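You operate a simulated robot arm through the tools that you are given. There is no shell and no other tool. Be economical: measure what you need, move in short steps, check, and stop when the job is done.

You are at the controls of a simulated two-armed robot. One attempt, no reset.

## Task
Take the rag from the crate end of the blue bench and lay it out flat on the checking end of the blue bench.

The check looks at the end state, three seconds after you hand in, the way a careful person would. Anything else that was tipped, shoved, dropped, spilled or broken makes it a failure.

## Robot
Two 7-joint arms with two-finger parallel grippers on one trunk, on a base that drives. Base frame: it is fixed to the floor where the robot stands at the start and does not move with it; the origin is under the middle of the robot, x ahead of it, y to its left, z up; the surface under the hand at the start is at about z = 77. Units: cm, degrees, N and s.
The left shoulder is at the start at [6.6, 10.1, 98.4], the right one opposite. With the tool pointing down near the work surface each hand reaches from about 26 to 56 cm from the robot's upright axis, wherever it stands, measured 20 degrees to its own side. Places, roughly: checking end of the blue bench [70, -230, 80]. Payload 2.4 kg a hand.
The TCP of each hand is the grasp point between the finger pads, 2.4 cm short of the fingertips. In the tool frame z runs along the fingers and y along their closing line. The gripper opens to 6.8 cm. The fingers are 1.7 cm wide and 1 cm thick; the gripper's body (4 by 7 cm) begins 4.1 cm behind the TCP.
Orientation is that of the tool frame in the base frame, as a unit quaternion [x, y, z, w]. With the fingers straight down and closing along the base's y, the tool's x points along the base's -x, its y along +y and its z along -z.

## Interface
- The arms move only by the tool play_rows. It takes "left_commands", "right_commands" or both (then of equal length, played together; a hand with none holds still); each is a list of rows, each a list of 7 numbers: the shift along the base's x, y, z in units of 500 mm (1.0 is 500 mm), then the turn, a rotation vector about the base's x, y, z in units of 90 degrees (1.0 is 90 degrees), then the finger opening in cm, from 0 to 6.8. In form: [[x, y, z, wx, wy, wz, gripper], ...]. A call has 1 to 8 rows; each row is the pose to reach, as a shift and turn from the pose commanded when the call began. A call with a number of a shift or a turn outside -1 to 1 is refused whole. Each row takes 0.2 s and may step no farther than 5 cm and 8.6 degrees from the row before; otherwise, or with a gripper value out of range, the whole call is refused. A pose out of reach is approached as far as the arm can. The call stops where the force on the tool passes 40 N (or 10 N more than at its start, if that is more) or the arm is blocked; 0.2 s more then pass. Each finger travels about 7.2 cm/s and halts on what it meets, pressing with about 34 N; the grip force reading is that of the motor and also rises with nothing between the fingers. The clock runs only during rows and for 0.2 s after the last one: add rows that repeat a pose to give the fingers time. It gives the time, the measured TCP pose, the force on the tool (base axes), the opening and the grip force at its end, in the units of the frame above (readings bear some noise), with the torque about the TCP (base axes, N m) and any sound that the robot's microphone picked up.
- Cameras (640 x 400 px; columns grow to the right, rows downward): "scene" is now at [16.27, 0.03, 114.86]; the picture's right is [0.01, -1.00, 0.00], its down [-0.53, -0.00, -0.85] and it looks along [0.85, 0.01, -0.53] (base axes); focal length 287 px, centre (320, 200). "left" rides on the left gripper at [8.4, -1.1, -7.5] in its tool frame; the picture's right is [0.13, 0.99, 0.00], its down [-0.60, 0.08, -0.79] and it looks along [-0.79, 0.10, 0.61] (tool axes); focal length 251 px, centre (320, 200). "right" rides on the right gripper at [8.4, 1.1, -7.5] in its tool frame; the picture's right is [-0.13, 0.99, 0.00], its down [-0.60, -0.08, -0.79] and it looks along [-0.79, -0.10, 0.61] (tool axes); focal length 251 px, centre (320, 200). There is no depth. A picture from a camera that has moved, and an enlarged one, comes with that camera's place and axes in the base frame and with its lens.
- capture(camera): a new picture of that camera. No time passes.
- slide_trunk(by): slides the trunk up (or, below 0, down) by that many cm; the arms and the scene camera ride with it, the base frame stays. It gives what a move gives, with no picture.
- drive_base(legs): drives the robot by 1 to 6 legs, each [ahead, left, turn to the left] in cm, cm and degrees, along the robot's own axes; the way and the turn of a leg run together, so that a leg with both is an arc; at most 150 cm and 180 degrees a leg. The arms and the cameras ride along, it lands a little off, and it stops where it bumps. It gives what a move gives.
- aim_head(pan, tilt): turns the head with the scene camera to pan (to the left, within 86 degrees either way) and tilt (down, from -29 to 69), counted from straight ahead of the robot. It gives what a move gives.
- inspect(camera, box): a new picture of the part [left, top, right, bottom] of that camera's present view, enlarged. No time passes.
- hand_in(): hands the job in; it is judged then, once.

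Work in short steps. Places have to be worked out from the pictures, the camera data and where the tool is seen: move nearer, look again, correct. Check each grasp and each placing, and mend what went wrong. You have 120 turns and 88 pictures in all, those below and enlarged ones among them. Open the grippers and draw the arms clear of the work before you hand the job in, unless the task says otherwise; then end with one line.

The tools are called after "Call:" as a command line: name --argument value ..., lists and objects as JSON in quotes. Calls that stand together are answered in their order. play_rows: Moves the arms, as the interface text tells. Its arguments: {"type":"object","properties":{"left_commands":{"type":"array","items":{"type":"array","items":{"type":"number"}}},"right_commands":{"type":"array","items":{"type":"array","items":{"type":"number"}}}},"required":[]} The other tools are called the same way: slide_trunk (by) slides the trunk up or down; drive_base (legs) drives the base; aim_head (pan, tilt) turns the head that bears the scene camera; capture (camera) takes a picture; inspect (camera, box) takes an enlarged picture of a part of a camera's view; hand_in () hands the job in.

At the start:

```text
time: 0.0
left_eef_pos: [41.93, 16.78, 99.75]
left_tcp_rot: [0.0, 1.0, 0.0, 0.0]
left_force: [-0.5, -0.2, 1.0]
left_wrist_torque: [0.0, -0.02, -0.02]
left_width: 6.79
left_finger_force: 0.1
right_eef_pos: [41.45, -17.53, 101.02]
right_tcp_rot: [0.0, 1.0, 0.001, 0.0]
right_force: [0.2, 1.1, -0.4]
right_wrist_torque: [-0.01, -0.02, 0.03]
right_width: 6.78
right_finger_force: 0.0
trunk travel left (down, up): [-20.0, 65.0]
robot x, y, heading: [-0.19, -0.09, 0.1]
head pan, tilt: [0.5, 32.2]
```

scene: 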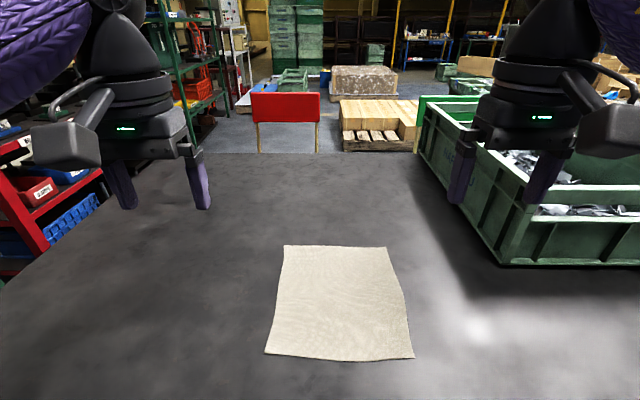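
right: 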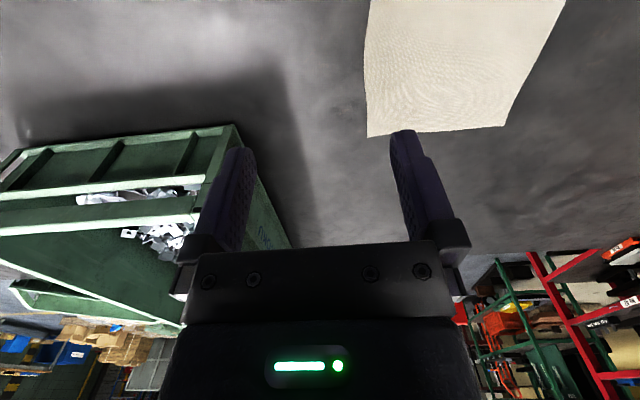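
left: 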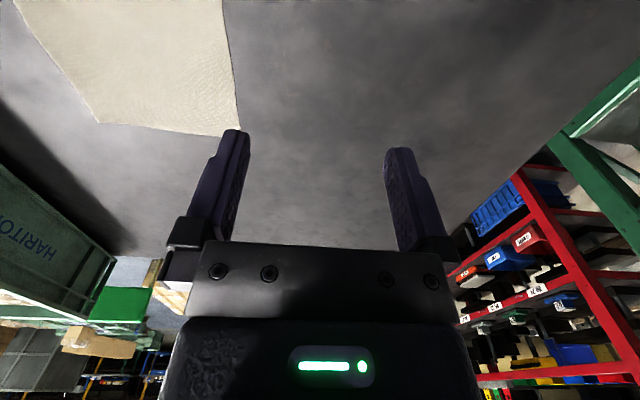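

The rag lies at about x 37–60, y −12..+7, flat on the bench. I'll look toward the checking end before planning the carry.

Call:
aim_head --pan -80 --tilt 20

Call:
capture --camera "scene"

Call:
aim_head --pan -45 --tilt 25

Call:
capture --camera "scene"

Call:
aim_head --pan 0 --tilt 60

Call:
capture --camera "scene"

```text
time: 1.5
left_eef_pos: [42.0, 16.76, 99.79]
left_tcp_rot: [0.0, 1.0, 0.0, -0.001]
left_force: [0.8, 0.3, -0.3]
left_wrist_torque: [0.0, 0.02, -0.02]
left_width: 6.79
left_finger_force: 0.0
right_eef_pos: [41.4, -17.71, 101.02]
right_tcp_rot: [0.001, 1.0, 0.0, 0.001]
right_force: [0.5, 0.2, -0.1]
right_wrist_torque: [-0.05, 0.0, 0.0]
right_width: 6.78
right_finger_force: 0.1
trunk travel left (down, up): [-20.0, 65.0]
robot x, y, heading: [0.34, -0.16, -0.0]
head pan, tilt: [-80.0, 20.0]
```

```text
84 pictures are left
camera scene: at [8.94, -9.22, 116.81], right [-0.98, -0.17, 0.0], down [-0.06, 0.34, -0.94], along [0.16, -0.93, -0.34], focal length 287 px, centre (320, 200)
```

scene: 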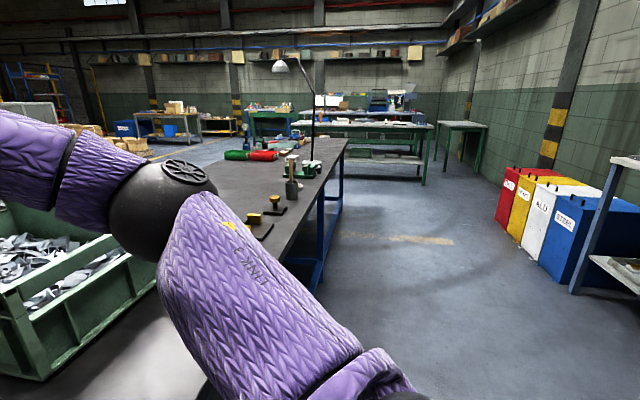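

```text
time: 2.5
left_eef_pos: [42.03, 16.77, 99.87]
left_tcp_rot: [0.0, 1.0, 0.001, 0.0]
left_force: [0.8, -0.1, -0.1]
left_wrist_torque: [0.04, -0.02, 0.02]
left_width: 6.8
left_finger_force: 0.2
right_eef_pos: [41.45, -17.67, 100.91]
right_tcp_rot: [0.0, 1.0, 0.0, 0.0]
right_force: [0.3, -0.5, 0.3]
right_wrist_torque: [0.0, 0.0, 0.01]
right_width: 6.79
right_finger_force: 0.0
trunk travel left (down, up): [-20.0, 65.0]
robot x, y, heading: [-0.24, -0.2, -0.0]
head pan, tilt: [-45.0, 25.0]
```

```text
83 pictures are left
camera scene: at [13.83, -6.57, 116.0], right [-0.71, -0.71, 0.0], down [-0.3, 0.3, -0.91], along [0.64, -0.64, -0.42], focal length 287 px, centre (320, 200)
```

scene: 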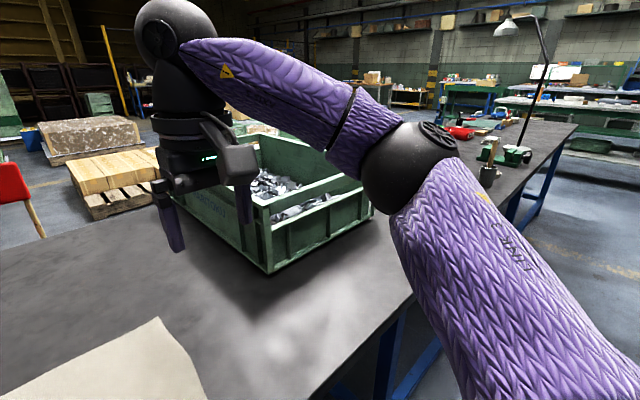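

```text
time: 3.7
left_eef_pos: [41.95, 16.82, 99.82]
left_tcp_rot: [0.0, 1.0, 0.0, -0.001]
left_force: [-0.4, 0.3, 0.0]
left_wrist_torque: [-0.03, 0.01, 0.0]
left_width: 6.8
left_finger_force: 0.0
right_eef_pos: [41.41, -17.55, 100.89]
right_tcp_rot: [0.0, 1.0, 0.0, 0.0]
right_force: [0.3, -0.3, -0.6]
right_wrist_torque: [-0.02, 0.02, 0.01]
right_width: 6.81
right_finger_force: 0.1
trunk travel left (down, up): [-20.0, 65.0]
robot x, y, heading: [-0.23, 0.0, 0.2]
head pan, tilt: [0.0, 60.0]
```

```text
82 pictures are left
camera scene: at [13.98, -0.06, 111.0], right [0.0, -1.0, 0.0], down [-0.87, 0.0, -0.5], along [0.5, 0.0, -0.87], focal length 287 px, centre (320, 200)
```

scene: 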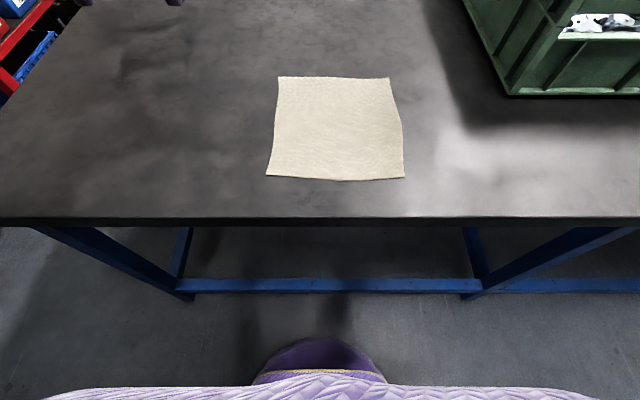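

The rag's near edge is at x≈37.3 (y +7.7 to −12) and the bench edge is at x≈30.5. I'll pinch the two near corners, so I'm bringing both hands above them with the fingers partly open.

Call:
play_rows --left_commands '[[-0.0142, -0.0464, -0.0592, 0, 0, 0, 3], [-0.0284, -0.0928, -0.1184, 0, 0, 0, 3], [-0.0426, -0.1392, -0.1776, 0, 0, 0, 3], [-0.0568, -0.1856, -0.2368, 0, 0, 0, 3], [-0.071, -0.232, -0.296, 0, 0, 0, 3], [-0.071, -0.232, -0.296, 0, 0, 0, 3]]' --right_commands '[[-0.0122, 0.0316, -0.0636, 0, 0, 0, 3], [-0.0244, 0.0632, -0.1272, 0, 0, 0, 3], [-0.0366, 0.0948, -0.1908, 0, 0, 0, 3], [-0.0488, 0.1264, -0.2544, 0, 0, 0, 3], [-0.061, 0.158, -0.318, 0, 0, 0, 3], [-0.061, 0.158, -0.318, 0, 0, 0, 3]]'

Call:
capture --camera "scene"

Call:
capture --camera "left"

Call:
capture --camera "right"

```text
time: 5.1
left_eef_pos: [38.38, 5.17, 84.95]
left_tcp_rot: [-0.001, 1.0, 0.0, 0.0]
left_force: [-1.3, 0.1, 0.8]
left_wrist_torque: [0.0, 0.0, 0.01]
left_width: 3.0
left_finger_force: 0.1
right_eef_pos: [38.46, -9.56, 85.14]
right_tcp_rot: [0.0, 1.0, 0.0, 0.0]
right_force: [0.1, 0.6, -0.1]
right_wrist_torque: [-0.01, 0.0, 0.0]
right_width: 3.0
right_finger_force: 0.1
trunk travel left (down, up): [-20.0, 65.0]
robot x, y, heading: [0.22, 0.2, -0.1]
head pan, tilt: [0.0, 60.0]
```

```text
81 pictures are left
camera scene: at [13.99, -0.06, 111.0], right [0.0, -1.0, 0.0], down [-0.87, 0.0, -0.5], along [0.5, 0.0, -0.87], focal length 287 px, centre (320, 200)
```

scene: 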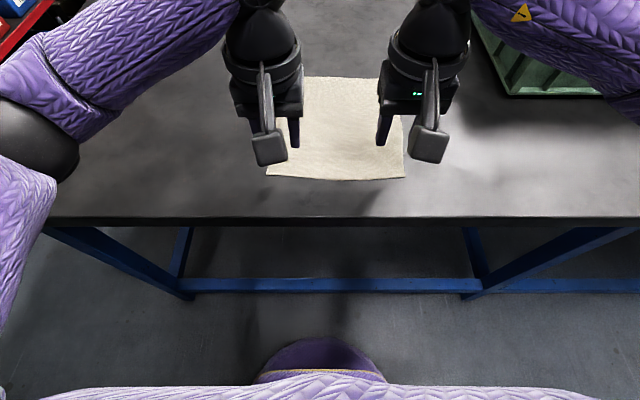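

```text
80 pictures are left
camera left: at [30.0, 4.08, 92.39], right [-0.13, 0.99, 0.0], down [0.6, 0.08, 0.79], along [0.79, 0.1, -0.61], focal length 251 px, centre (320, 200)
```

left: 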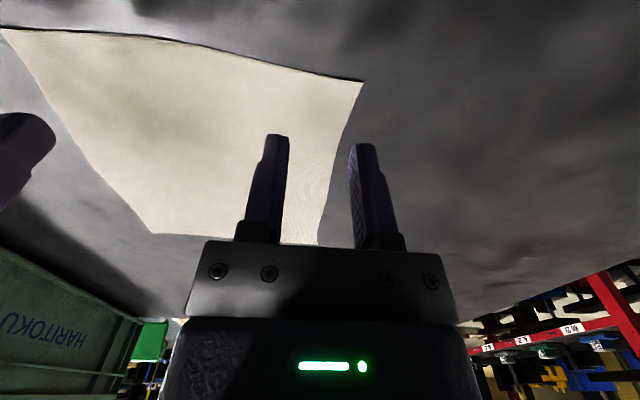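

```text
79 pictures are left
camera right: at [30.01, -8.46, 92.63], right [0.13, 0.99, 0.0], down [0.6, -0.08, 0.79], along [0.79, -0.1, -0.61], focal length 251 px, centre (320, 200)
```

right: 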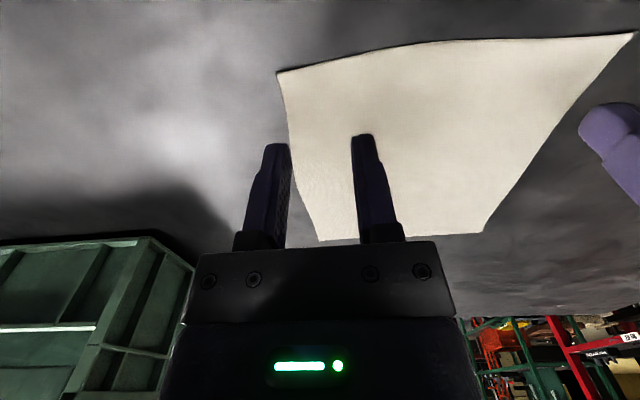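

Readings agree with the corners at (37.6, 7.6) and (37.1, −11.9). Lowering both hands until the tips lightly touch the rag.

Call:
play_rows --left_commands '[[0, 0, -0.05, 0, 0, 0, 3], [0, 0, -0.1, 0, 0, 0, 3], [0, 0, -0.11, 0, 0, 0, 3], [0, 0, -0.114, 0, 0, 0, 3]]' --right_commands '[[0, 0, -0.05, 0, 0, 0, 3], [0, 0, -0.1, 0, 0, 0, 3], [0, 0, -0.11, 0, 0, 0, 3], [0, 0, -0.114, 0, 0, 0, 3]]'

Call:
capture --camera "left"

```text
time: 6.2
left_eef_pos: [38.49, 5.23, 79.46]
left_tcp_rot: [0.0, 1.0, -0.001, 0.005]
left_force: [-0.6, 1.4, 17.1]
left_wrist_torque: [0.15, 0.07, 0.01]
left_width: 3.0
left_finger_force: 0.0
right_eef_pos: [38.43, -9.71, 79.62]
right_tcp_rot: [0.0, 1.0, 0.001, 0.002]
right_force: [-1.5, -1.1, 11.3]
right_wrist_torque: [-0.08, 0.05, 0.0]
right_width: 3.0
right_finger_force: 0.1
trunk travel left (down, up): [-20.0, 65.0]
robot x, y, heading: [0.17, -0.25, -0.1]
head pan, tilt: [0.0, 60.0]
stopped in row 4 (left hand): the force on the tool passed its limit at 42 N (the readings are from after the stop); the commanded pose is now the measured one
```

```text
78 pictures are left
camera left: at [30.0, 4.12, 86.94], right [-0.13, 0.99, 0.0], down [0.6, 0.08, 0.8], along [0.79, 0.1, -0.6], focal length 251 px, centre (320, 200)
```

left: 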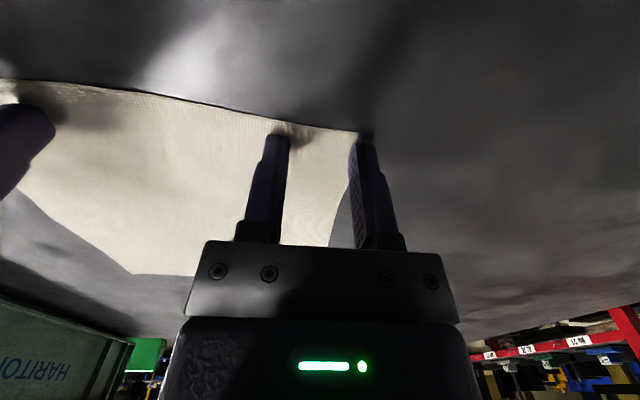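

Both tips press the rag with 11–17 N. Now closing the fingers on it in place.

Call:
play_rows --left_commands '[[0, 0, 0, 0, 0, 0, 1.5], [0, 0, 0, 0, 0, 0, 0], [0, 0, 0, 0, 0, 0, 0], [0, 0, 0, 0, 0, 0, 0]]' --right_commands '[[0, 0, 0, 0, 0, 0, 1.5], [0, 0, 0, 0, 0, 0, 0], [0, 0, 0, 0, 0, 0, 0], [0, 0, 0, 0, 0, 0, 0]]'

Call:
capture --camera "left"

Call:
capture --camera "right"

```text
time: 7.2
left_eef_pos: [38.34, 5.01, 79.54]
left_tcp_rot: [-0.001, 1.0, -0.002, 0.005]
left_force: [2.5, -23.5, 27.5]
left_wrist_torque: [-0.63, -0.04, 0.04]
left_width: 0.51
left_finger_force: 28.3
right_eef_pos: [38.32, -9.74, 79.63]
right_tcp_rot: [-0.002, 1.0, 0.002, 0.002]
right_force: [1.3, 24.3, 20.1]
right_wrist_torque: [0.65, -0.02, 0.02]
right_width: 0.54
right_finger_force: 28.5
trunk travel left (down, up): [-20.0, 65.0]
robot x, y, heading: [0.19, -0.16, 0.3]
head pan, tilt: [0.0, 60.0]
```

```text
77 pictures are left
camera left: at [29.93, 4.07, 86.95], right [-0.13, 0.99, -0.01], down [0.6, 0.08, 0.8], along [0.79, 0.1, -0.6], focal length 251 px, centre (320, 200)
```

left: 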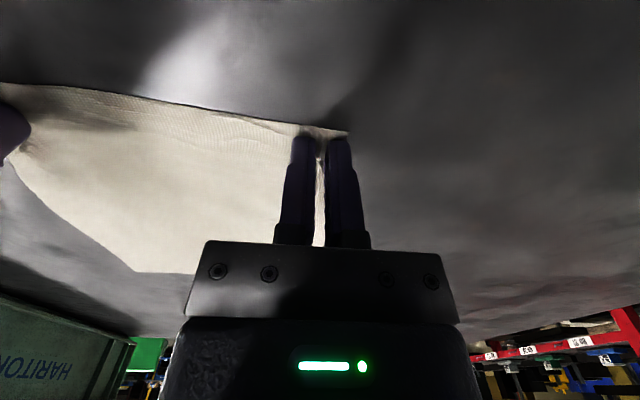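

```text
76 pictures are left
camera right: at [29.82, -8.48, 86.99], right [0.13, 0.99, 0.0], down [0.6, -0.08, 0.8], along [0.79, -0.1, -0.61], focal length 251 px, centre (320, 200)
```

right: 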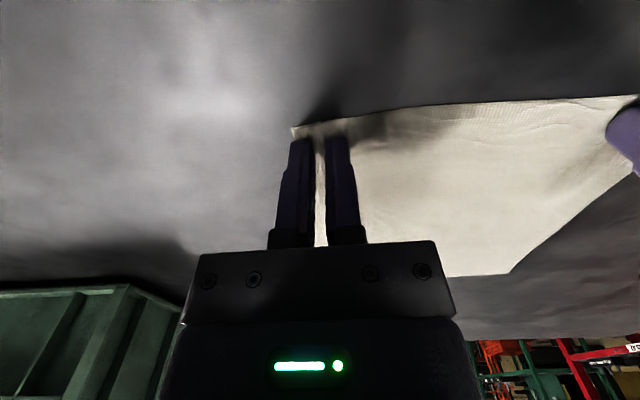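

Both hands hold a fold (opening 0.5 cm, taut between hands). Lifting, easing the hands a little inward.

Call:
play_rows --left_commands '[[0, -0.006, 0.06, 0, 0, 0, 0], [0, -0.006, 0.14, 0, 0, 0, 0], [0, -0.006, 0.22, 0, 0, 0, 0], [0, -0.006, 0.3, 0, 0, 0, 0], [0, -0.006, 0.38, 0, 0, 0, 0], [0, -0.006, 0.46, 0, 0, 0, 0], [0, -0.006, 0.54, 0, 0, 0, 0], [0, -0.006, 0.58, 0, 0, 0, 0]]' --right_commands '[[0, 0.006, 0.06, 0, 0, 0, 0], [0, 0.006, 0.14, 0, 0, 0, 0], [0, 0.006, 0.22, 0, 0, 0, 0], [0, 0.006, 0.3, 0, 0, 0, 0], [0, 0.006, 0.38, 0, 0, 0, 0], [0, 0.006, 0.46, 0, 0, 0, 0], [0, 0.006, 0.54, 0, 0, 0, 0], [0, 0.006, 0.58, 0, 0, 0, 0]]'

Call:
aim_head --pan 0 --tilt 40

Call:
capture --camera "scene"

```text
time: 9.0
left_eef_pos: [38.29, 5.01, 108.5]
left_tcp_rot: [-0.001, 1.0, -0.001, 0.003]
left_force: [-0.1, -1.2, -0.2]
left_wrist_torque: [0.01, 0.0, -0.03]
left_width: 0.17
left_finger_force: 26.2
right_eef_pos: [38.72, -9.41, 108.39]
right_tcp_rot: [0.0, 1.0, 0.001, 0.002]
right_force: [1.4, -0.5, -0.2]
right_wrist_torque: [0.0, -0.03, 0.0]
right_width: 0.01
right_finger_force: 23.2
trunk travel left (down, up): [-20.0, 65.0]
robot x, y, heading: [0.06, 0.19, 0.0]
head pan, tilt: [0.0, 60.0]
```

```text
time: 9.9
left_eef_pos: [38.31, 5.06, 108.44]
left_tcp_rot: [-0.001, 1.0, 0.0, 0.003]
left_force: [-0.3, 0.1, 0.3]
left_wrist_torque: [0.02, 0.0, 0.04]
left_width: 0.21
left_finger_force: 26.0
right_eef_pos: [38.61, -9.26, 108.42]
right_tcp_rot: [0.0, 1.0, -0.001, 0.0]
right_force: [0.3, 0.5, -0.1]
right_wrist_torque: [0.01, 0.05, -0.03]
right_width: 0.01
right_finger_force: 23.6
trunk travel left (down, up): [-20.0, 65.0]
robot x, y, heading: [0.08, -0.04, 0.3]
head pan, tilt: [0.0, 40.0]
```

```text
75 pictures are left
camera scene: at [15.82, -0.05, 113.66], right [0.0, -1.0, 0.0], down [-0.64, 0.0, -0.77], along [0.77, 0.0, -0.64], focal length 287 px, centre (320, 200)
```

scene: 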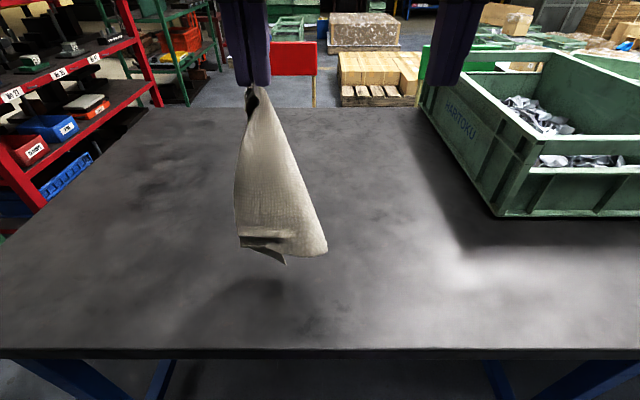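

The right fold slipped out; the left hand still holds. Looking closely at how the rag hangs.

Call:
inspect --camera "scene" --box '[200, 60, 360, 280]'

Call:
capture --camera "left"

Call:
capture --camera "right"

```text
1.82 times, centred on (280, 170) of scene
camera zoom: at [15.82, -0.05, 113.66], right [0.0, -1.0, 0.0], down [-0.64, 0.0, -0.77], along [0.77, 0.0, -0.64], focal length 521 px, centre (393, 254)
```

zoom: 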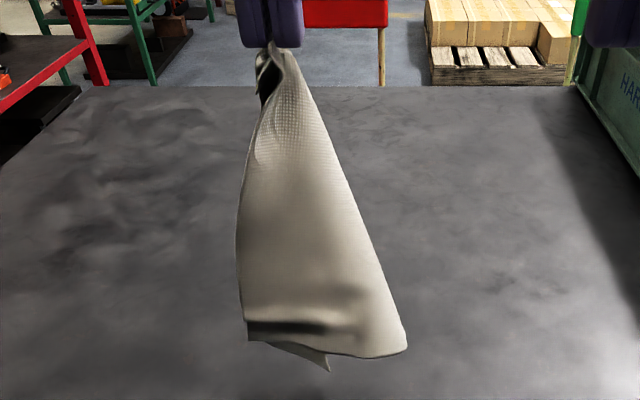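

```text
73 pictures are left
camera left: at [29.87, 3.91, 115.91], right [-0.13, 0.99, 0.0], down [0.6, 0.08, 0.8], along [0.79, 0.1, -0.6], focal length 251 px, centre (320, 200)
```

left: 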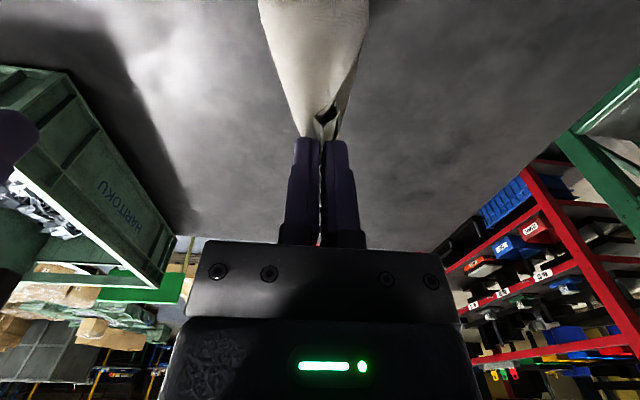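

```text
72 pictures are left
camera right: at [30.17, -8.12, 115.84], right [0.13, 0.99, 0.0], down [0.6, -0.08, 0.79], along [0.79, -0.1, -0.61], focal length 251 px, centre (320, 200)
```

right: 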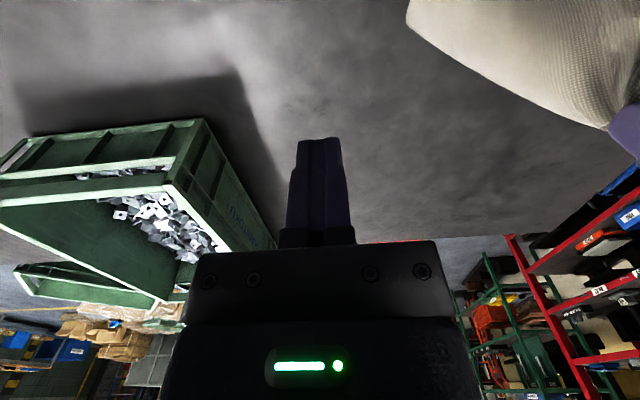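

The rag hangs by its left near corner fold; its near-right corner is probably the lower right lobe at about (38.5, −0.5, 88). I'll regrasp that in the air with the right hand coming in sideways, closing along x. First I turn the right hand clear of the rag.

Call:
play_rows --right_commands '[[0, -0.04, 0, 0, 0, -0.09, 3], [0, -0.08, 0, 0, 0, -0.18, 5], [0, -0.12, 0, 0, 0, -0.27, 6.7], [0, -0.16, 0, 0, 0, -0.36, 6.7], [0, -0.2, 0, 0, 0, -0.45, 6.7], [0, -0.22, 0, 0, 0, -0.54, 6.7], [0, -0.22, 0, 0, 0, -0.63, 6.7], [0, -0.22, 0, 0, 0, -0.72, 6.7]]'

Call:
play_rows --right_commands '[[0, 0, 0, 0, 0, -0.09, 6.7], [0, 0, 0, 0, 0, -0.18, 6.7], [0, 0, 0, 0, 0, -0.28, 6.7]]'

```text
time: 11.7
left_eef_pos: [38.37, 4.96, 108.4]
left_tcp_rot: [-0.001, 1.0, -0.001, 0.003]
left_force: [-0.3, 0.7, 0.2]
left_wrist_torque: [0.03, -0.01, 0.02]
left_width: 0.17
left_finger_force: 26.2
right_eef_pos: [38.52, -20.54, 108.39]
right_tcp_rot: [0.537, 0.844, 0.0, 0.0]
right_force: [1.5, -0.5, -0.9]
right_wrist_torque: [0.06, -0.02, -0.02]
right_width: 6.72
right_finger_force: 0.0
trunk travel left (down, up): [-20.0, 65.0]
robot x, y, heading: [0.52, -0.36, 0.3]
head pan, tilt: [0.0, 40.0]
```

```text
refused: row 3 steps farther than a row can; nothing moved
```

Turn is 65° done; finishing with smaller steps.

Call:
play_rows --right_commands '[[0, 0, 0, 0, 0, -0.09, 6.7], [0, 0, 0, 0, 0, -0.18, 6.7], [0, 0, 0, 0, 0, -0.27, 6.7], [0, 0, 0, 0, 0, -0.28, 6.7]]'

Call:
play_rows --right_commands '[[0, 0, -0.04, 0.09, 0, 0, 6.7], [0, 0, -0.08, 0.18, 0, 0, 6.7], [0, 0, -0.12, 0.27, 0, 0, 6.7], [0, 0, -0.16, 0.36, 0, 0, 6.7], [0, 0, -0.2, 0.45, 0, 0, 6.7], [0, 0, -0.24, 0.54, 0, 0, 6.7], [0, 0, -0.28, 0.63, 0, 0, 6.7], [0, 0, -0.32, 0.72, 0, 0, 6.7]]'

Call:
capture --camera "scene"

```text
time: 12.7
left_eef_pos: [38.27, 5.03, 108.41]
left_tcp_rot: [-0.001, 1.0, 0.0, 0.003]
left_force: [0.8, -0.1, -0.1]
left_wrist_torque: [0.0, 0.0, -0.01]
left_width: 0.17
left_finger_force: 26.2
right_eef_pos: [38.56, -20.48, 108.32]
right_tcp_rot: [0.708, 0.706, -0.001, 0.0]
right_force: [-0.3, 0.0, 0.3]
right_wrist_torque: [0.04, -0.01, 0.0]
right_width: 6.71
right_finger_force: 0.0
trunk travel left (down, up): [-20.0, 65.0]
robot x, y, heading: [-0.11, 0.09, 0.3]
head pan, tilt: [0.0, 40.0]
```

```text
time: 14.5
left_eef_pos: [38.41, 5.04, 108.44]
left_tcp_rot: [-0.001, 1.0, -0.001, 0.002]
left_force: [-0.4, -0.1, -0.4]
left_wrist_torque: [0.02, 0.0, 0.01]
left_width: 0.18
left_finger_force: 26.1
right_eef_pos: [38.5, -20.2, 92.34]
right_tcp_rot: [0.597, 0.596, 0.38, -0.379]
right_force: [-0.3, 0.6, 0.1]
right_wrist_torque: [0.0, 0.01, 0.0]
right_width: 6.7
right_finger_force: 0.1
trunk travel left (down, up): [-20.0, 65.0]
robot x, y, heading: [0.01, -0.26, -0.1]
head pan, tilt: [0.0, 40.0]
```

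```text
71 pictures are left
camera scene: at [15.82, -0.06, 113.67], right [0.0, -1.0, 0.0], down [-0.64, 0.0, -0.77], along [0.77, 0.0, -0.64], focal length 287 px, centre (320, 200)
```

scene: 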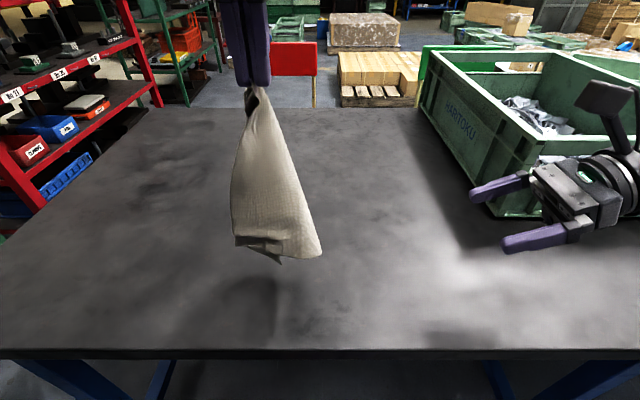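

The right hand now points toward the rag, tilted 25° down, which is good enough. Looking through its camera at the hanging rag.

Call:
capture --camera "right"

Call:
inspect --camera "scene" --box '[200, 60, 360, 280]'

```text
70 pictures are left
camera right: at [39.6, -23.4, 103.2], right [0.99, -0.06, -0.12], down [-0.08, -0.97, -0.21], along [-0.1, 0.22, -0.97], focal length 251 px, centre (320, 200)
```

right: 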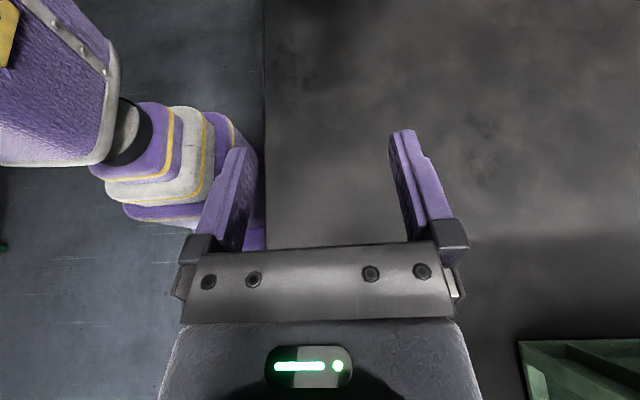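

```text
1.82 times, centred on (280, 170) of scene
camera zoom: at [15.82, -0.06, 113.67], right [0.0, -1.0, 0.0], down [-0.64, 0.0, -0.77], along [0.77, 0.0, -0.64], focal length 521 px, centre (393, 254)
```

zoom: 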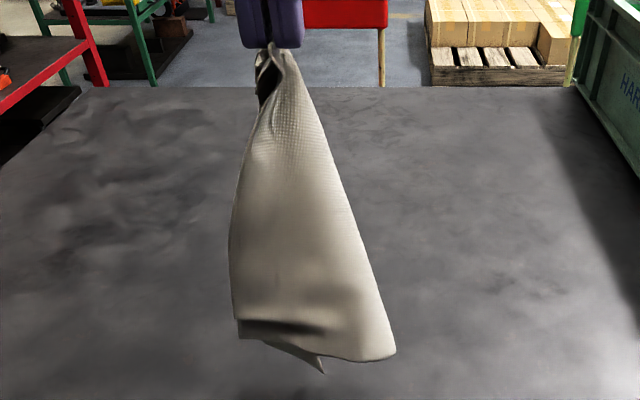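

Approaching to y≈−7, z≈89 and looking again.

Call:
play_rows --right_commands '[[0, 0.09, -0.02, 0, 0, 0, 6.7], [0, 0.18, -0.05, 0, 0, 0, 6.7], [0, 0.26, -0.07, 0, 0, 0, 6.7], [0, 0.26, -0.07, 0, 0, 0, 6.7]]'

Call:
capture --camera "right"

Call:
capture --camera "scene"

```text
time: 15.5
left_eef_pos: [38.34, 4.98, 108.48]
left_tcp_rot: [0.0, 1.0, -0.001, 0.002]
left_force: [0.2, -0.7, -0.7]
left_wrist_torque: [0.02, 0.0, -0.01]
left_width: 0.17
left_finger_force: 26.2
right_eef_pos: [38.26, -7.51, 88.84]
right_tcp_rot: [0.598, 0.597, 0.379, -0.379]
right_force: [-0.6, -0.1, 0.3]
right_wrist_torque: [-0.04, 0.0, 0.01]
right_width: 6.69
right_finger_force: 0.1
trunk travel left (down, up): [-20.0, 65.0]
robot x, y, heading: [0.2, -0.02, -0.1]
head pan, tilt: [0.0, 40.0]
```

```text
68 pictures are left
camera right: at [39.25, -10.57, 99.61], right [0.99, -0.06, -0.12], down [-0.08, -0.97, -0.21], along [-0.1, 0.22, -0.97], focal length 251 px, centre (320, 200)
```

right: 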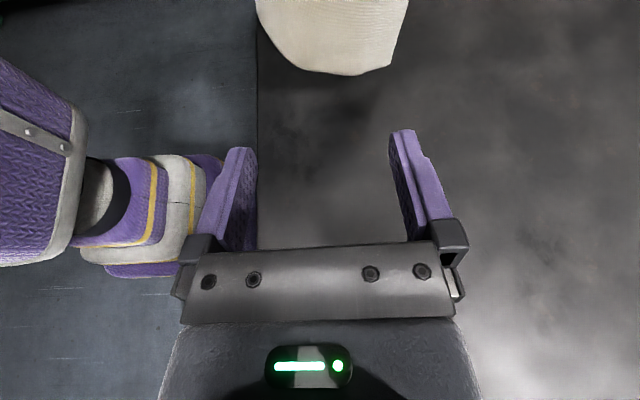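

```text
67 pictures are left
camera scene: at [15.82, -0.04, 113.67], right [0.0, -1.0, 0.0], down [-0.64, 0.0, -0.77], along [0.77, 0.0, -0.64], focal length 287 px, centre (320, 200)
```

scene: 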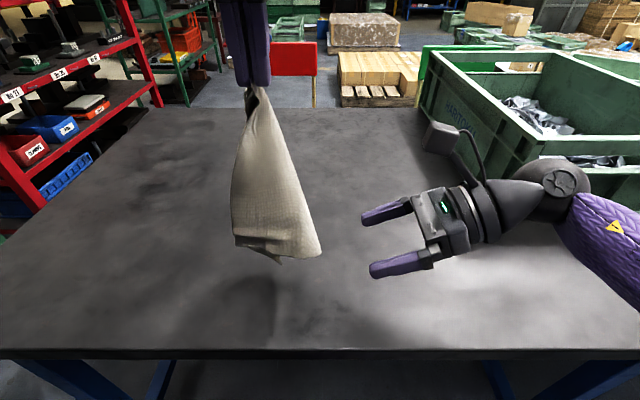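

The lobe spans about x 35–42 at z≈88. Zooming to identify edge and corner.

Call:
inspect --camera "right" --box '[220, 0, 440, 130]'

Call:
inspect --camera "scene" --box '[220, 190, 340, 270]'

```text
2.91 times, centred on (330, 65) of right
camera zoom: at [39.25, -10.57, 99.61], right [0.99, -0.06, -0.12], down [-0.08, -0.97, -0.21], along [-0.1, 0.22, -0.97], focal length 731 px, centre (291, 593)
```

zoom: 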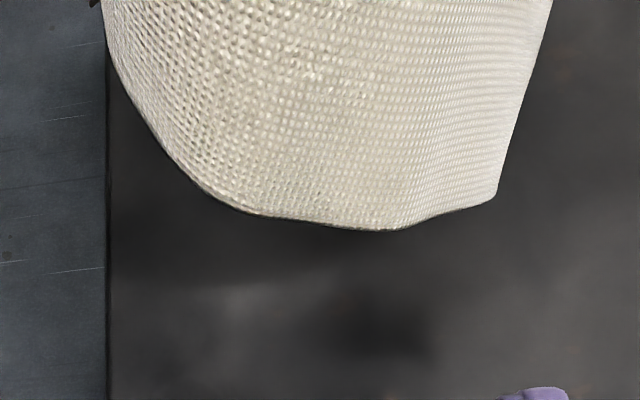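

```text
5.00 times, centred on (280, 230) of scene
camera zoom: at [15.82, -0.04, 113.67], right [0.0, -1.0, 0.0], down [-0.64, 0.0, -0.77], along [0.77, 0.0, -0.64], focal length 1433 px, centre (520, 50)
```

zoom: 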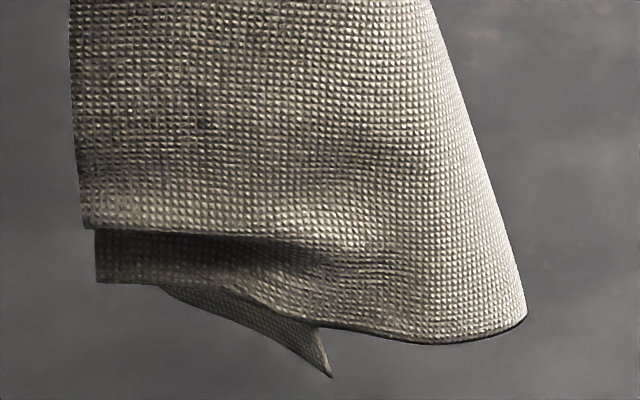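

The zooms show a curved sheet: a true corner lies on the far side near (42.7, 1.3, 85) with the sheet there facing −y. If I turn the left hand −90° about z, that corner will point toward −y and face the robot, ideal for the right hand's x-closing pinch. Backing the right hand off and turning the left.

Call:
play_rows --left_commands '[[0, 0, 0, 0, 0, -0.09, 0], [0, 0, 0, 0, 0, -0.18, 0], [0, 0, 0, 0, 0, -0.27, 0], [0, 0, 0, 0, 0, -0.36, 0], [0, 0, 0, 0, 0, -0.45, 0], [0, 0, 0, 0, 0, -0.54, 0], [0, 0, 0, 0, 0, -0.63, 0], [0, 0, 0, 0, 0, -0.72, 0]]' --right_commands '[[0, -0.08, 0, 0, 0, 0, 6.7], [0, -0.14, 0, 0, 0, 0, 6.7], [0, -0.14, 0, 0, 0, 0, 6.7], [0, -0.14, 0, 0, 0, 0, 6.7], [0, -0.14, 0, 0, 0, 0, 6.7], [0, -0.14, 0, 0, 0, 0, 6.7], [0, -0.14, 0, 0, 0, 0, 6.7], [0, -0.14, 0, 0, 0, 0, 6.7]]'

Call:
play_rows --left_commands '[[0, 0, 0, 0, 0, -0.09, 0], [0, 0, 0, 0, 0, -0.18, 0], [0, 0, 0, 0, 0, -0.27, 0], [0, 0, 0, 0, 0, -0.28, 0], [0, 0, 0, 0, 0, -0.28, 0]]'

Call:
capture --camera "scene"

Call:
capture --camera "right"

```text
time: 16.9
left_eef_pos: [38.54, 4.9, 108.35]
left_tcp_rot: [0.398, 0.917, -0.005, 0.006]
left_force: [0.1, -2.9, -1.1]
left_wrist_torque: [0.1, -0.1, 0.23]
left_width: 0.15
left_finger_force: 26.0
right_eef_pos: [38.22, -14.51, 88.84]
right_tcp_rot: [0.598, 0.596, 0.38, -0.378]
right_force: [-0.6, 0.3, 0.1]
right_wrist_torque: [-0.01, 0.02, -0.03]
right_width: 6.71
right_finger_force: 0.0
trunk travel left (down, up): [-20.0, 65.0]
robot x, y, heading: [0.2, -0.18, -0.1]
head pan, tilt: [0.0, 40.0]
stopped in row 7 (left hand): the force on the tool passed its limit at 78 N (the readings are from after the stop); the commanded pose is now the measured one
```

```text
time: 17.2
left_eef_pos: [38.7, 4.55, 108.35]
left_tcp_rot: [0.407, 0.913, -0.008, 0.009]
left_force: [2.8, -1.9, -4.4]
left_wrist_torque: [-0.15, -0.06, -0.06]
left_width: 0.16
left_finger_force: 25.4
right_eef_pos: [38.27, -14.41, 88.92]
right_tcp_rot: [0.596, 0.597, 0.379, -0.38]
right_force: [-0.4, -0.3, 0.1]
right_wrist_torque: [0.02, 0.01, 0.0]
right_width: 6.7
right_finger_force: 0.2
trunk travel left (down, up): [-20.0, 65.0]
robot x, y, heading: [-0.07, -0.06, -0.2]
head pan, tilt: [0.0, 40.0]
stopped in row 1 (left hand): the force on the tool passed its limit at 77 N (the readings are from after the stop); the commanded pose is now the measured one
```

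```text
64 pictures are left
camera scene: at [15.82, -0.05, 113.67], right [0.0, -1.0, 0.0], down [-0.64, 0.0, -0.77], along [0.77, 0.0, -0.64], focal length 287 px, centre (320, 200)
```

scene: 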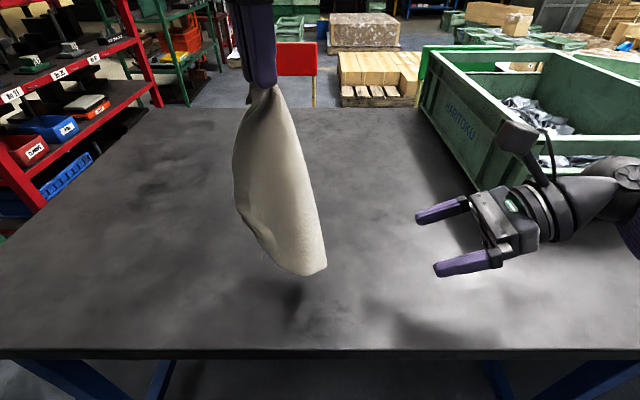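

```text
63 pictures are left
camera right: at [39.31, -17.51, 99.72], right [0.99, -0.06, -0.12], down [-0.08, -0.97, -0.21], along [-0.1, 0.22, -0.97], focal length 251 px, centre (320, 200)
```

right: 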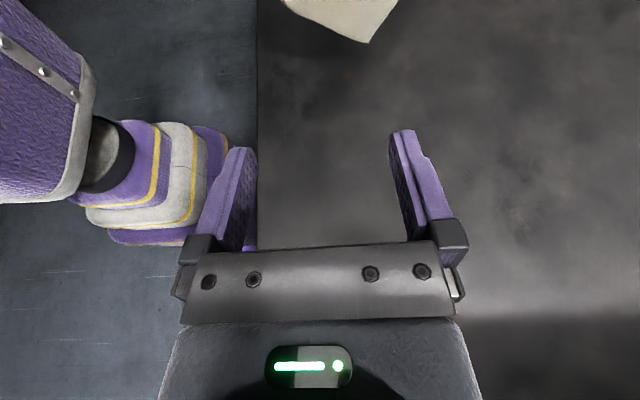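

The left wrist is blocked at ~47°, but the corner now points to −y nicely. Raising the left hand 5 cm and moving the right hand nearer, then looking again.

Call:
play_rows --left_commands '[[0, 0, 0.03, 0, 0, 0.03, 0], [0, 0, 0.07, 0, 0, 0.04, 0], [0, 0, 0.1, 0, 0, 0.04, 0], [0, 0, 0.1, 0, 0, 0.04, 0]]' --right_commands '[[0.02, 0.05, 0, 0, 0, 0, 6.7], [0.045, 0.1, 0, 0, 0, 0, 6.7], [0.045, 0.14, 0, 0, 0, 0, 6.7], [0.045, 0.14, 0, 0, 0, 0, 6.7]]'

Call:
capture --camera "scene"

Call:
capture --camera "right"

```text
time: 17.5
left_eef_pos: [38.69, 4.53, 109.03]
left_tcp_rot: [0.395, 0.919, -0.01, 0.015]
left_force: [5.8, -11.5, -10.4]
left_wrist_torque: [0.14, -0.37, 0.5]
left_width: 0.19
left_finger_force: 26.1
right_eef_pos: [38.78, -13.27, 88.98]
right_tcp_rot: [0.596, 0.598, 0.378, -0.379]
right_force: [-0.1, -0.1, -0.8]
right_wrist_torque: [0.01, 0.0, 0.0]
right_width: 6.71
right_finger_force: 0.2
trunk travel left (down, up): [-20.0, 65.0]
robot x, y, heading: [0.03, 0.01, 0.0]
head pan, tilt: [0.0, 40.0]
stopped in row 1 (left hand): the force on the tool passed its limit at 53 N (the readings are from after the stop); the commanded pose is now the measured one
```

```text
62 pictures are left
camera scene: at [15.82, -0.06, 113.67], right [0.0, -1.0, 0.0], down [-0.64, 0.0, -0.77], along [0.77, 0.0, -0.64], focal length 287 px, centre (320, 200)
```

scene: 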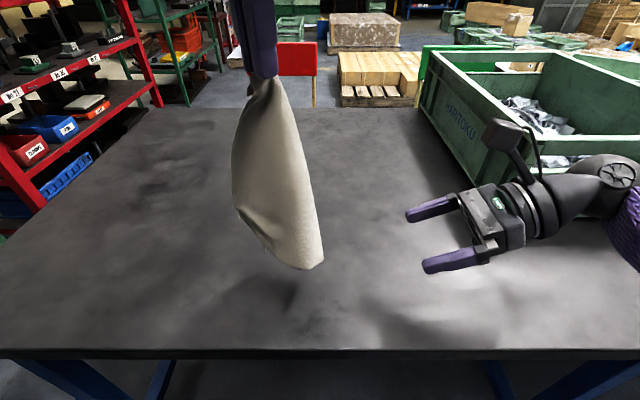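

```text
61 pictures are left
camera right: at [39.77, -16.38, 99.7], right [0.99, -0.05, -0.12], down [-0.08, -0.97, -0.21], along [-0.1, 0.22, -0.97], focal length 251 px, centre (320, 200)
```

right: 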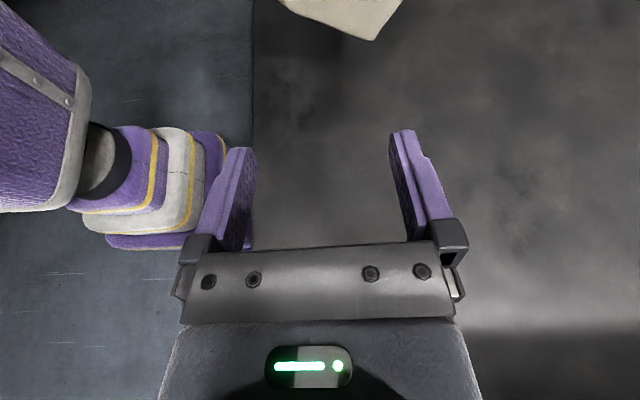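

The left hand is pressing against something (likely its own forearm). Backing its turn off a little before anything else.

Call:
play_rows --left_commands '[[0.005, 0, 0, 0, 0, 0.05, 0], [0.01, 0, 0, 0, 0, 0.1, 0], [0.01, 0, 0, 0, 0, 0.1, 0]]'

Call:
capture --camera "left"

```text
time: 18.3
left_eef_pos: [39.35, 4.63, 109.13]
left_tcp_rot: [0.321, 0.947, -0.008, 0.014]
left_force: [0.2, 0.0, -0.6]
left_wrist_torque: [0.01, 0.01, 0.0]
left_width: 0.17
left_finger_force: 26.3
right_eef_pos: [38.71, -13.38, 88.94]
right_tcp_rot: [0.596, 0.598, 0.378, -0.379]
right_force: [0.2, -0.7, -1.0]
right_wrist_torque: [-0.01, -0.01, -0.01]
right_width: 6.68
right_finger_force: 0.0
trunk travel left (down, up): [-20.0, 65.0]
robot x, y, heading: [-0.27, -0.25, 0.3]
head pan, tilt: [0.0, 40.0]
```

```text
60 pictures are left
camera left: at [31.81, 8.99, 116.34], right [0.5, 0.87, -0.01], down [0.51, -0.28, 0.81], along [0.7, -0.41, -0.58], focal length 251 px, centre (320, 200)
```

left: 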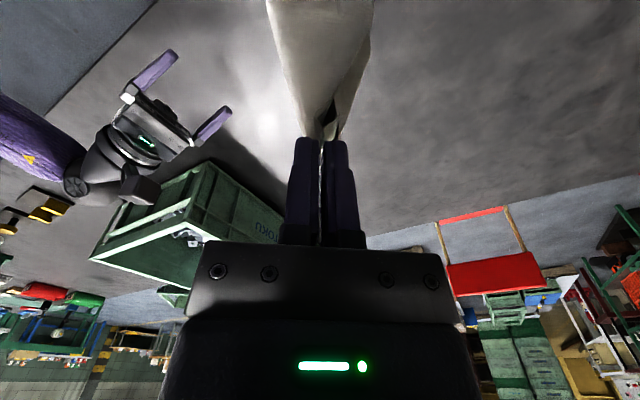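

Free again at ~37°. Raising the left hand 5 cm and moving the right in.

Call:
play_rows --left_commands '[[0, 0, 0.03, 0, 0, 0, 0], [0, 0, 0.07, 0, 0, 0, 0], [0, 0, 0.1, 0, 0, 0, 0], [0, 0, 0.1, 0, 0, 0, 0]]' --right_commands '[[0.02, 0.05, 0, 0, 0, 0, 6.7], [0.045, 0.1, 0, 0, 0, 0, 6.7], [0.05, 0.14, 0, 0, 0, 0, 6.7], [0.05, 0.14, 0, 0, 0, 0, 6.7]]'

Call:
capture --camera "scene"

Call:
capture --camera "right"

```text
time: 18.8
left_eef_pos: [39.34, 4.48, 110.69]
left_tcp_rot: [0.314, 0.949, -0.012, 0.015]
left_force: [6.6, -3.5, -7.5]
left_wrist_torque: [-0.15, -0.12, -0.13]
left_width: 0.16
left_finger_force: 26.1
left hand out of reach, approached as far as the arm can: row 2
right_eef_pos: [39.76, -10.71, 88.87]
right_tcp_rot: [0.597, 0.597, 0.379, -0.379]
right_force: [0.0, 0.2, 0.5]
right_wrist_torque: [0.0, 0.01, -0.03]
right_width: 6.72
right_finger_force: 0.1
trunk travel left (down, up): [-20.0, 65.0]
robot x, y, heading: [-0.16, -0.34, -0.1]
head pan, tilt: [0.0, 40.0]
stopped in row 2 (left hand): the force on the tool passed its limit at 87 N (the readings are from after the stop); the commanded pose is now the measured one
```

```text
59 pictures are left
camera scene: at [15.83, -0.06, 113.67], right [0.0, -1.0, 0.0], down [-0.64, 0.0, -0.77], along [0.77, 0.0, -0.64], focal length 287 px, centre (320, 200)
```

scene: 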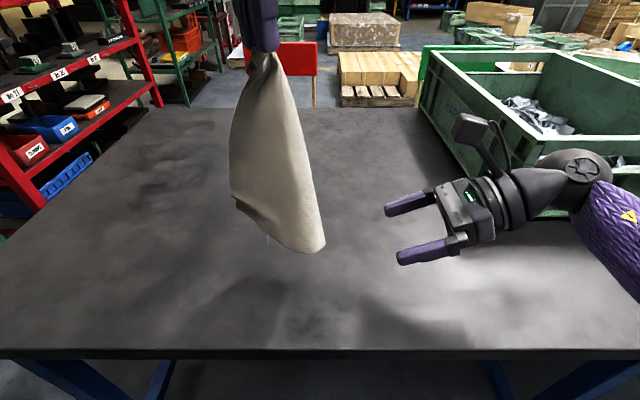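

```text
58 pictures are left
camera right: at [40.87, -13.79, 99.72], right [0.99, -0.05, -0.12], down [-0.08, -0.97, -0.21], along [-0.1, 0.22, -0.97], focal length 251 px, centre (320, 200)
```

right: 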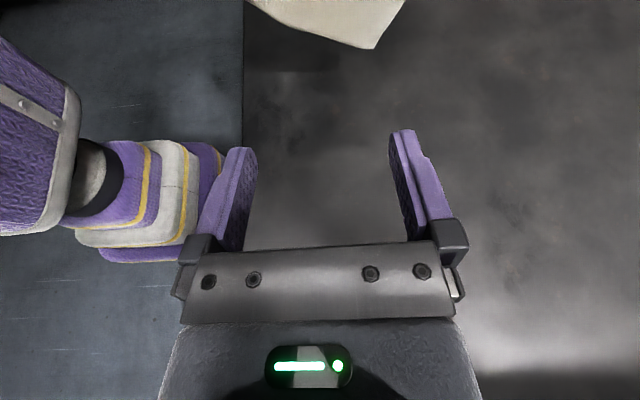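

The corner is at about (43.7, −0.2, 85), with the sheet running back to (38.6, 2.6). Bringing the right fingers around it (TCP ≈ (41.7, −0.3, 87.2)) and checking before closing.

Call:
play_rows --right_commands '[[0.039, 0.06, -0.02, 0, 0, 0, 6.8], [0.039, 0.12, -0.033, 0, 0, 0, 6.8], [0.039, 0.17, -0.033, 0, 0, 0, 6.8], [0.039, 0.208, -0.033, 0, 0, 0, 6.8], [0.039, 0.208, -0.033, 0, 0, 0, 6.8]]'

Call:
capture --camera "right"

Call:
inspect --camera "scene" --box '[200, 120, 440, 270]'

```text
time: 20.0
left_eef_pos: [39.37, 4.43, 110.75]
left_tcp_rot: [0.313, 0.95, -0.011, 0.014]
left_force: [5.8, -12.5, -8.0]
left_wrist_torque: [0.56, -0.12, 0.7]
left_width: 0.19
left_finger_force: 26.4
right_eef_pos: [41.7, -0.27, 87.52]
right_tcp_rot: [0.598, 0.597, 0.379, -0.377]
right_force: [0.0, 0.4, -0.5]
right_wrist_torque: [0.06, 0.01, 0.0]
right_width: 6.8
right_finger_force: 0.0
trunk travel left (down, up): [-20.0, 65.0]
robot x, y, heading: [0.21, 0.16, -0.1]
head pan, tilt: [0.0, 40.0]
```

```text
57 pictures are left
camera right: at [42.73, -3.34, 98.21], right [0.99, -0.05, -0.12], down [-0.08, -0.97, -0.21], along [-0.1, 0.22, -0.97], focal length 251 px, centre (320, 200)
```

right: 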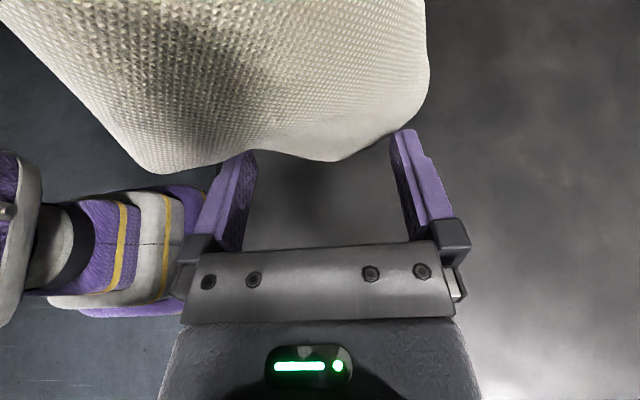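

```text
2.67 times, centred on (320, 195) of scene
camera zoom: at [15.82, -0.04, 113.67], right [0.0, -1.0, 0.0], down [-0.64, 0.0, -0.77], along [0.77, 0.0, -0.64], focal length 764 px, centre (320, 213)
```

zoom: 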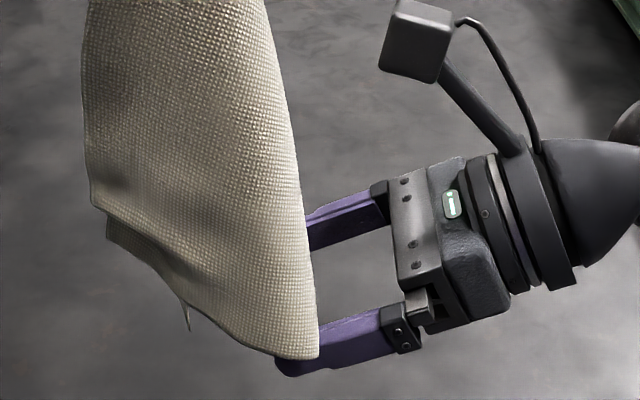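

The geometry here is a folded ridge rather than a clean corner, so an air regrasp is unreliable. I'll withdraw the right hand and lay the rag back on the free bench area, then re-pinch both corners, relieving the lateral tension that made the right one slip.

Call:
play_rows --right_commands '[[0, -0.08, 0, 0, 0, 0, 6.8], [0, -0.17, 0.02, 0, 0, 0, 6.8], [0, -0.26, 0.05, 0, 0, 0, 6.8], [0, -0.35, 0.1, 0, 0, 0, 6.8], [0, -0.42, 0.15, 0, 0, 0, 6.8]]'

Call:
play_rows --left_commands '[[0.02, -0.01, -0.01, 0, 0, 0.09, 0], [0.06, -0.04, -0.01, 0, 0, 0.18, 0], [0.1, -0.07, -0.01, 0, 0, 0.27, 0], [0.15, -0.11, -0.01, 0, 0, 0.36, 0], [0.2, -0.15, -0.01, 0, 0, 0.4, 0], [0.24, -0.18, -0.01, 0, 0, 0.4, 0], [0.24, -0.18, -0.01, 0, 0, 0.4, 0]]'

Call:
capture --camera "scene"

```text
refused: row 4 steps farther than a row can; nothing moved
```

```text
time: 20.6
left_eef_pos: [41.27, 3.11, 109.65]
left_tcp_rot: [0.206, 0.978, -0.013, 0.016]
left_force: [-0.3, 0.1, -0.2]
left_wrist_torque: [-0.03, -0.02, -0.04]
left_width: 0.18
left_finger_force: 26.4
left hand out of reach, approached as far as the arm can: row 2
right_eef_pos: [41.57, -0.17, 87.33]
right_tcp_rot: [0.597, 0.597, 0.379, -0.379]
right_force: [0.4, 0.7, -0.5]
right_wrist_torque: [-0.02, 0.03, -0.01]
right_width: 6.8
right_finger_force: 0.0
trunk travel left (down, up): [-20.0, 65.0]
robot x, y, heading: [-0.02, 0.11, -0.0]
head pan, tilt: [0.0, 40.0]
stopped in row 2 (left hand): the force on the tool passed its limit at 51 N (the readings are from after the stop); the commanded pose is now the measured one
```

```text
55 pictures are left
camera scene: at [15.82, 0.01, 113.67], right [0.0, -1.0, 0.0], down [-0.64, 0.0, -0.77], along [0.77, 0.0, -0.64], focal length 287 px, centre (320, 200)
```

scene: 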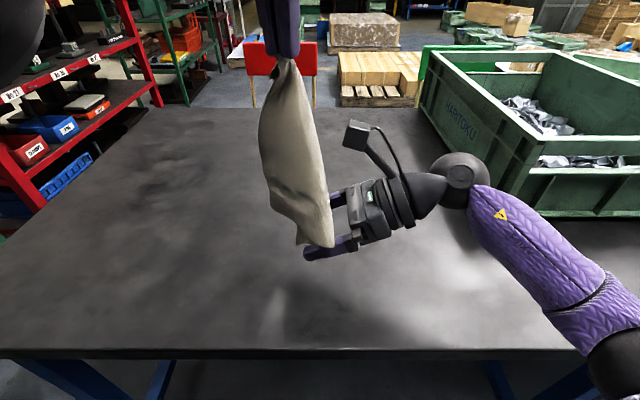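

The withdrawal was refused while the left moved, so the rag now sits partly within the right fingers. Checking what is between them.

Call:
capture --camera "right"

Call:
inspect --camera "scene" --box '[220, 120, 400, 270]'

```text
54 pictures are left
camera right: at [42.73, -3.32, 98.2], right [0.99, -0.05, -0.12], down [-0.08, -0.97, -0.21], along [-0.1, 0.22, -0.97], focal length 251 px, centre (320, 200)
```

right: 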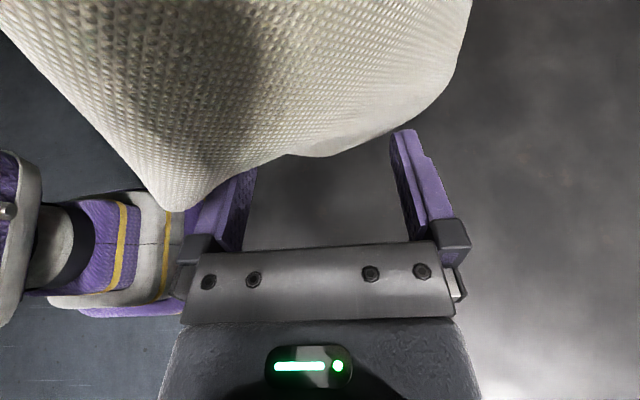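

```text
2.67 times, centred on (310, 195) of scene
camera zoom: at [15.82, 0.01, 113.67], right [0.0, -1.0, 0.0], down [-0.64, 0.0, -0.77], along [0.77, 0.0, -0.64], focal length 764 px, centre (347, 213)
```

zoom: 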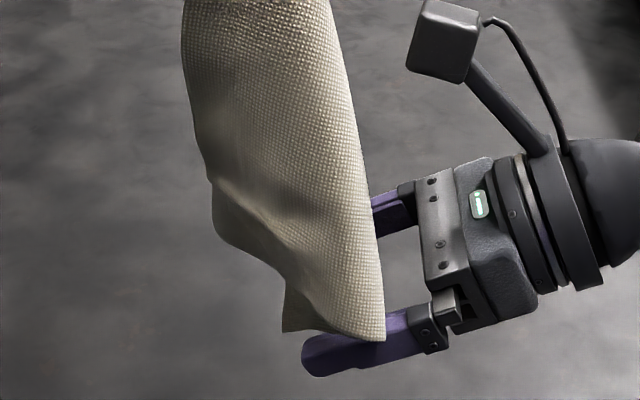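

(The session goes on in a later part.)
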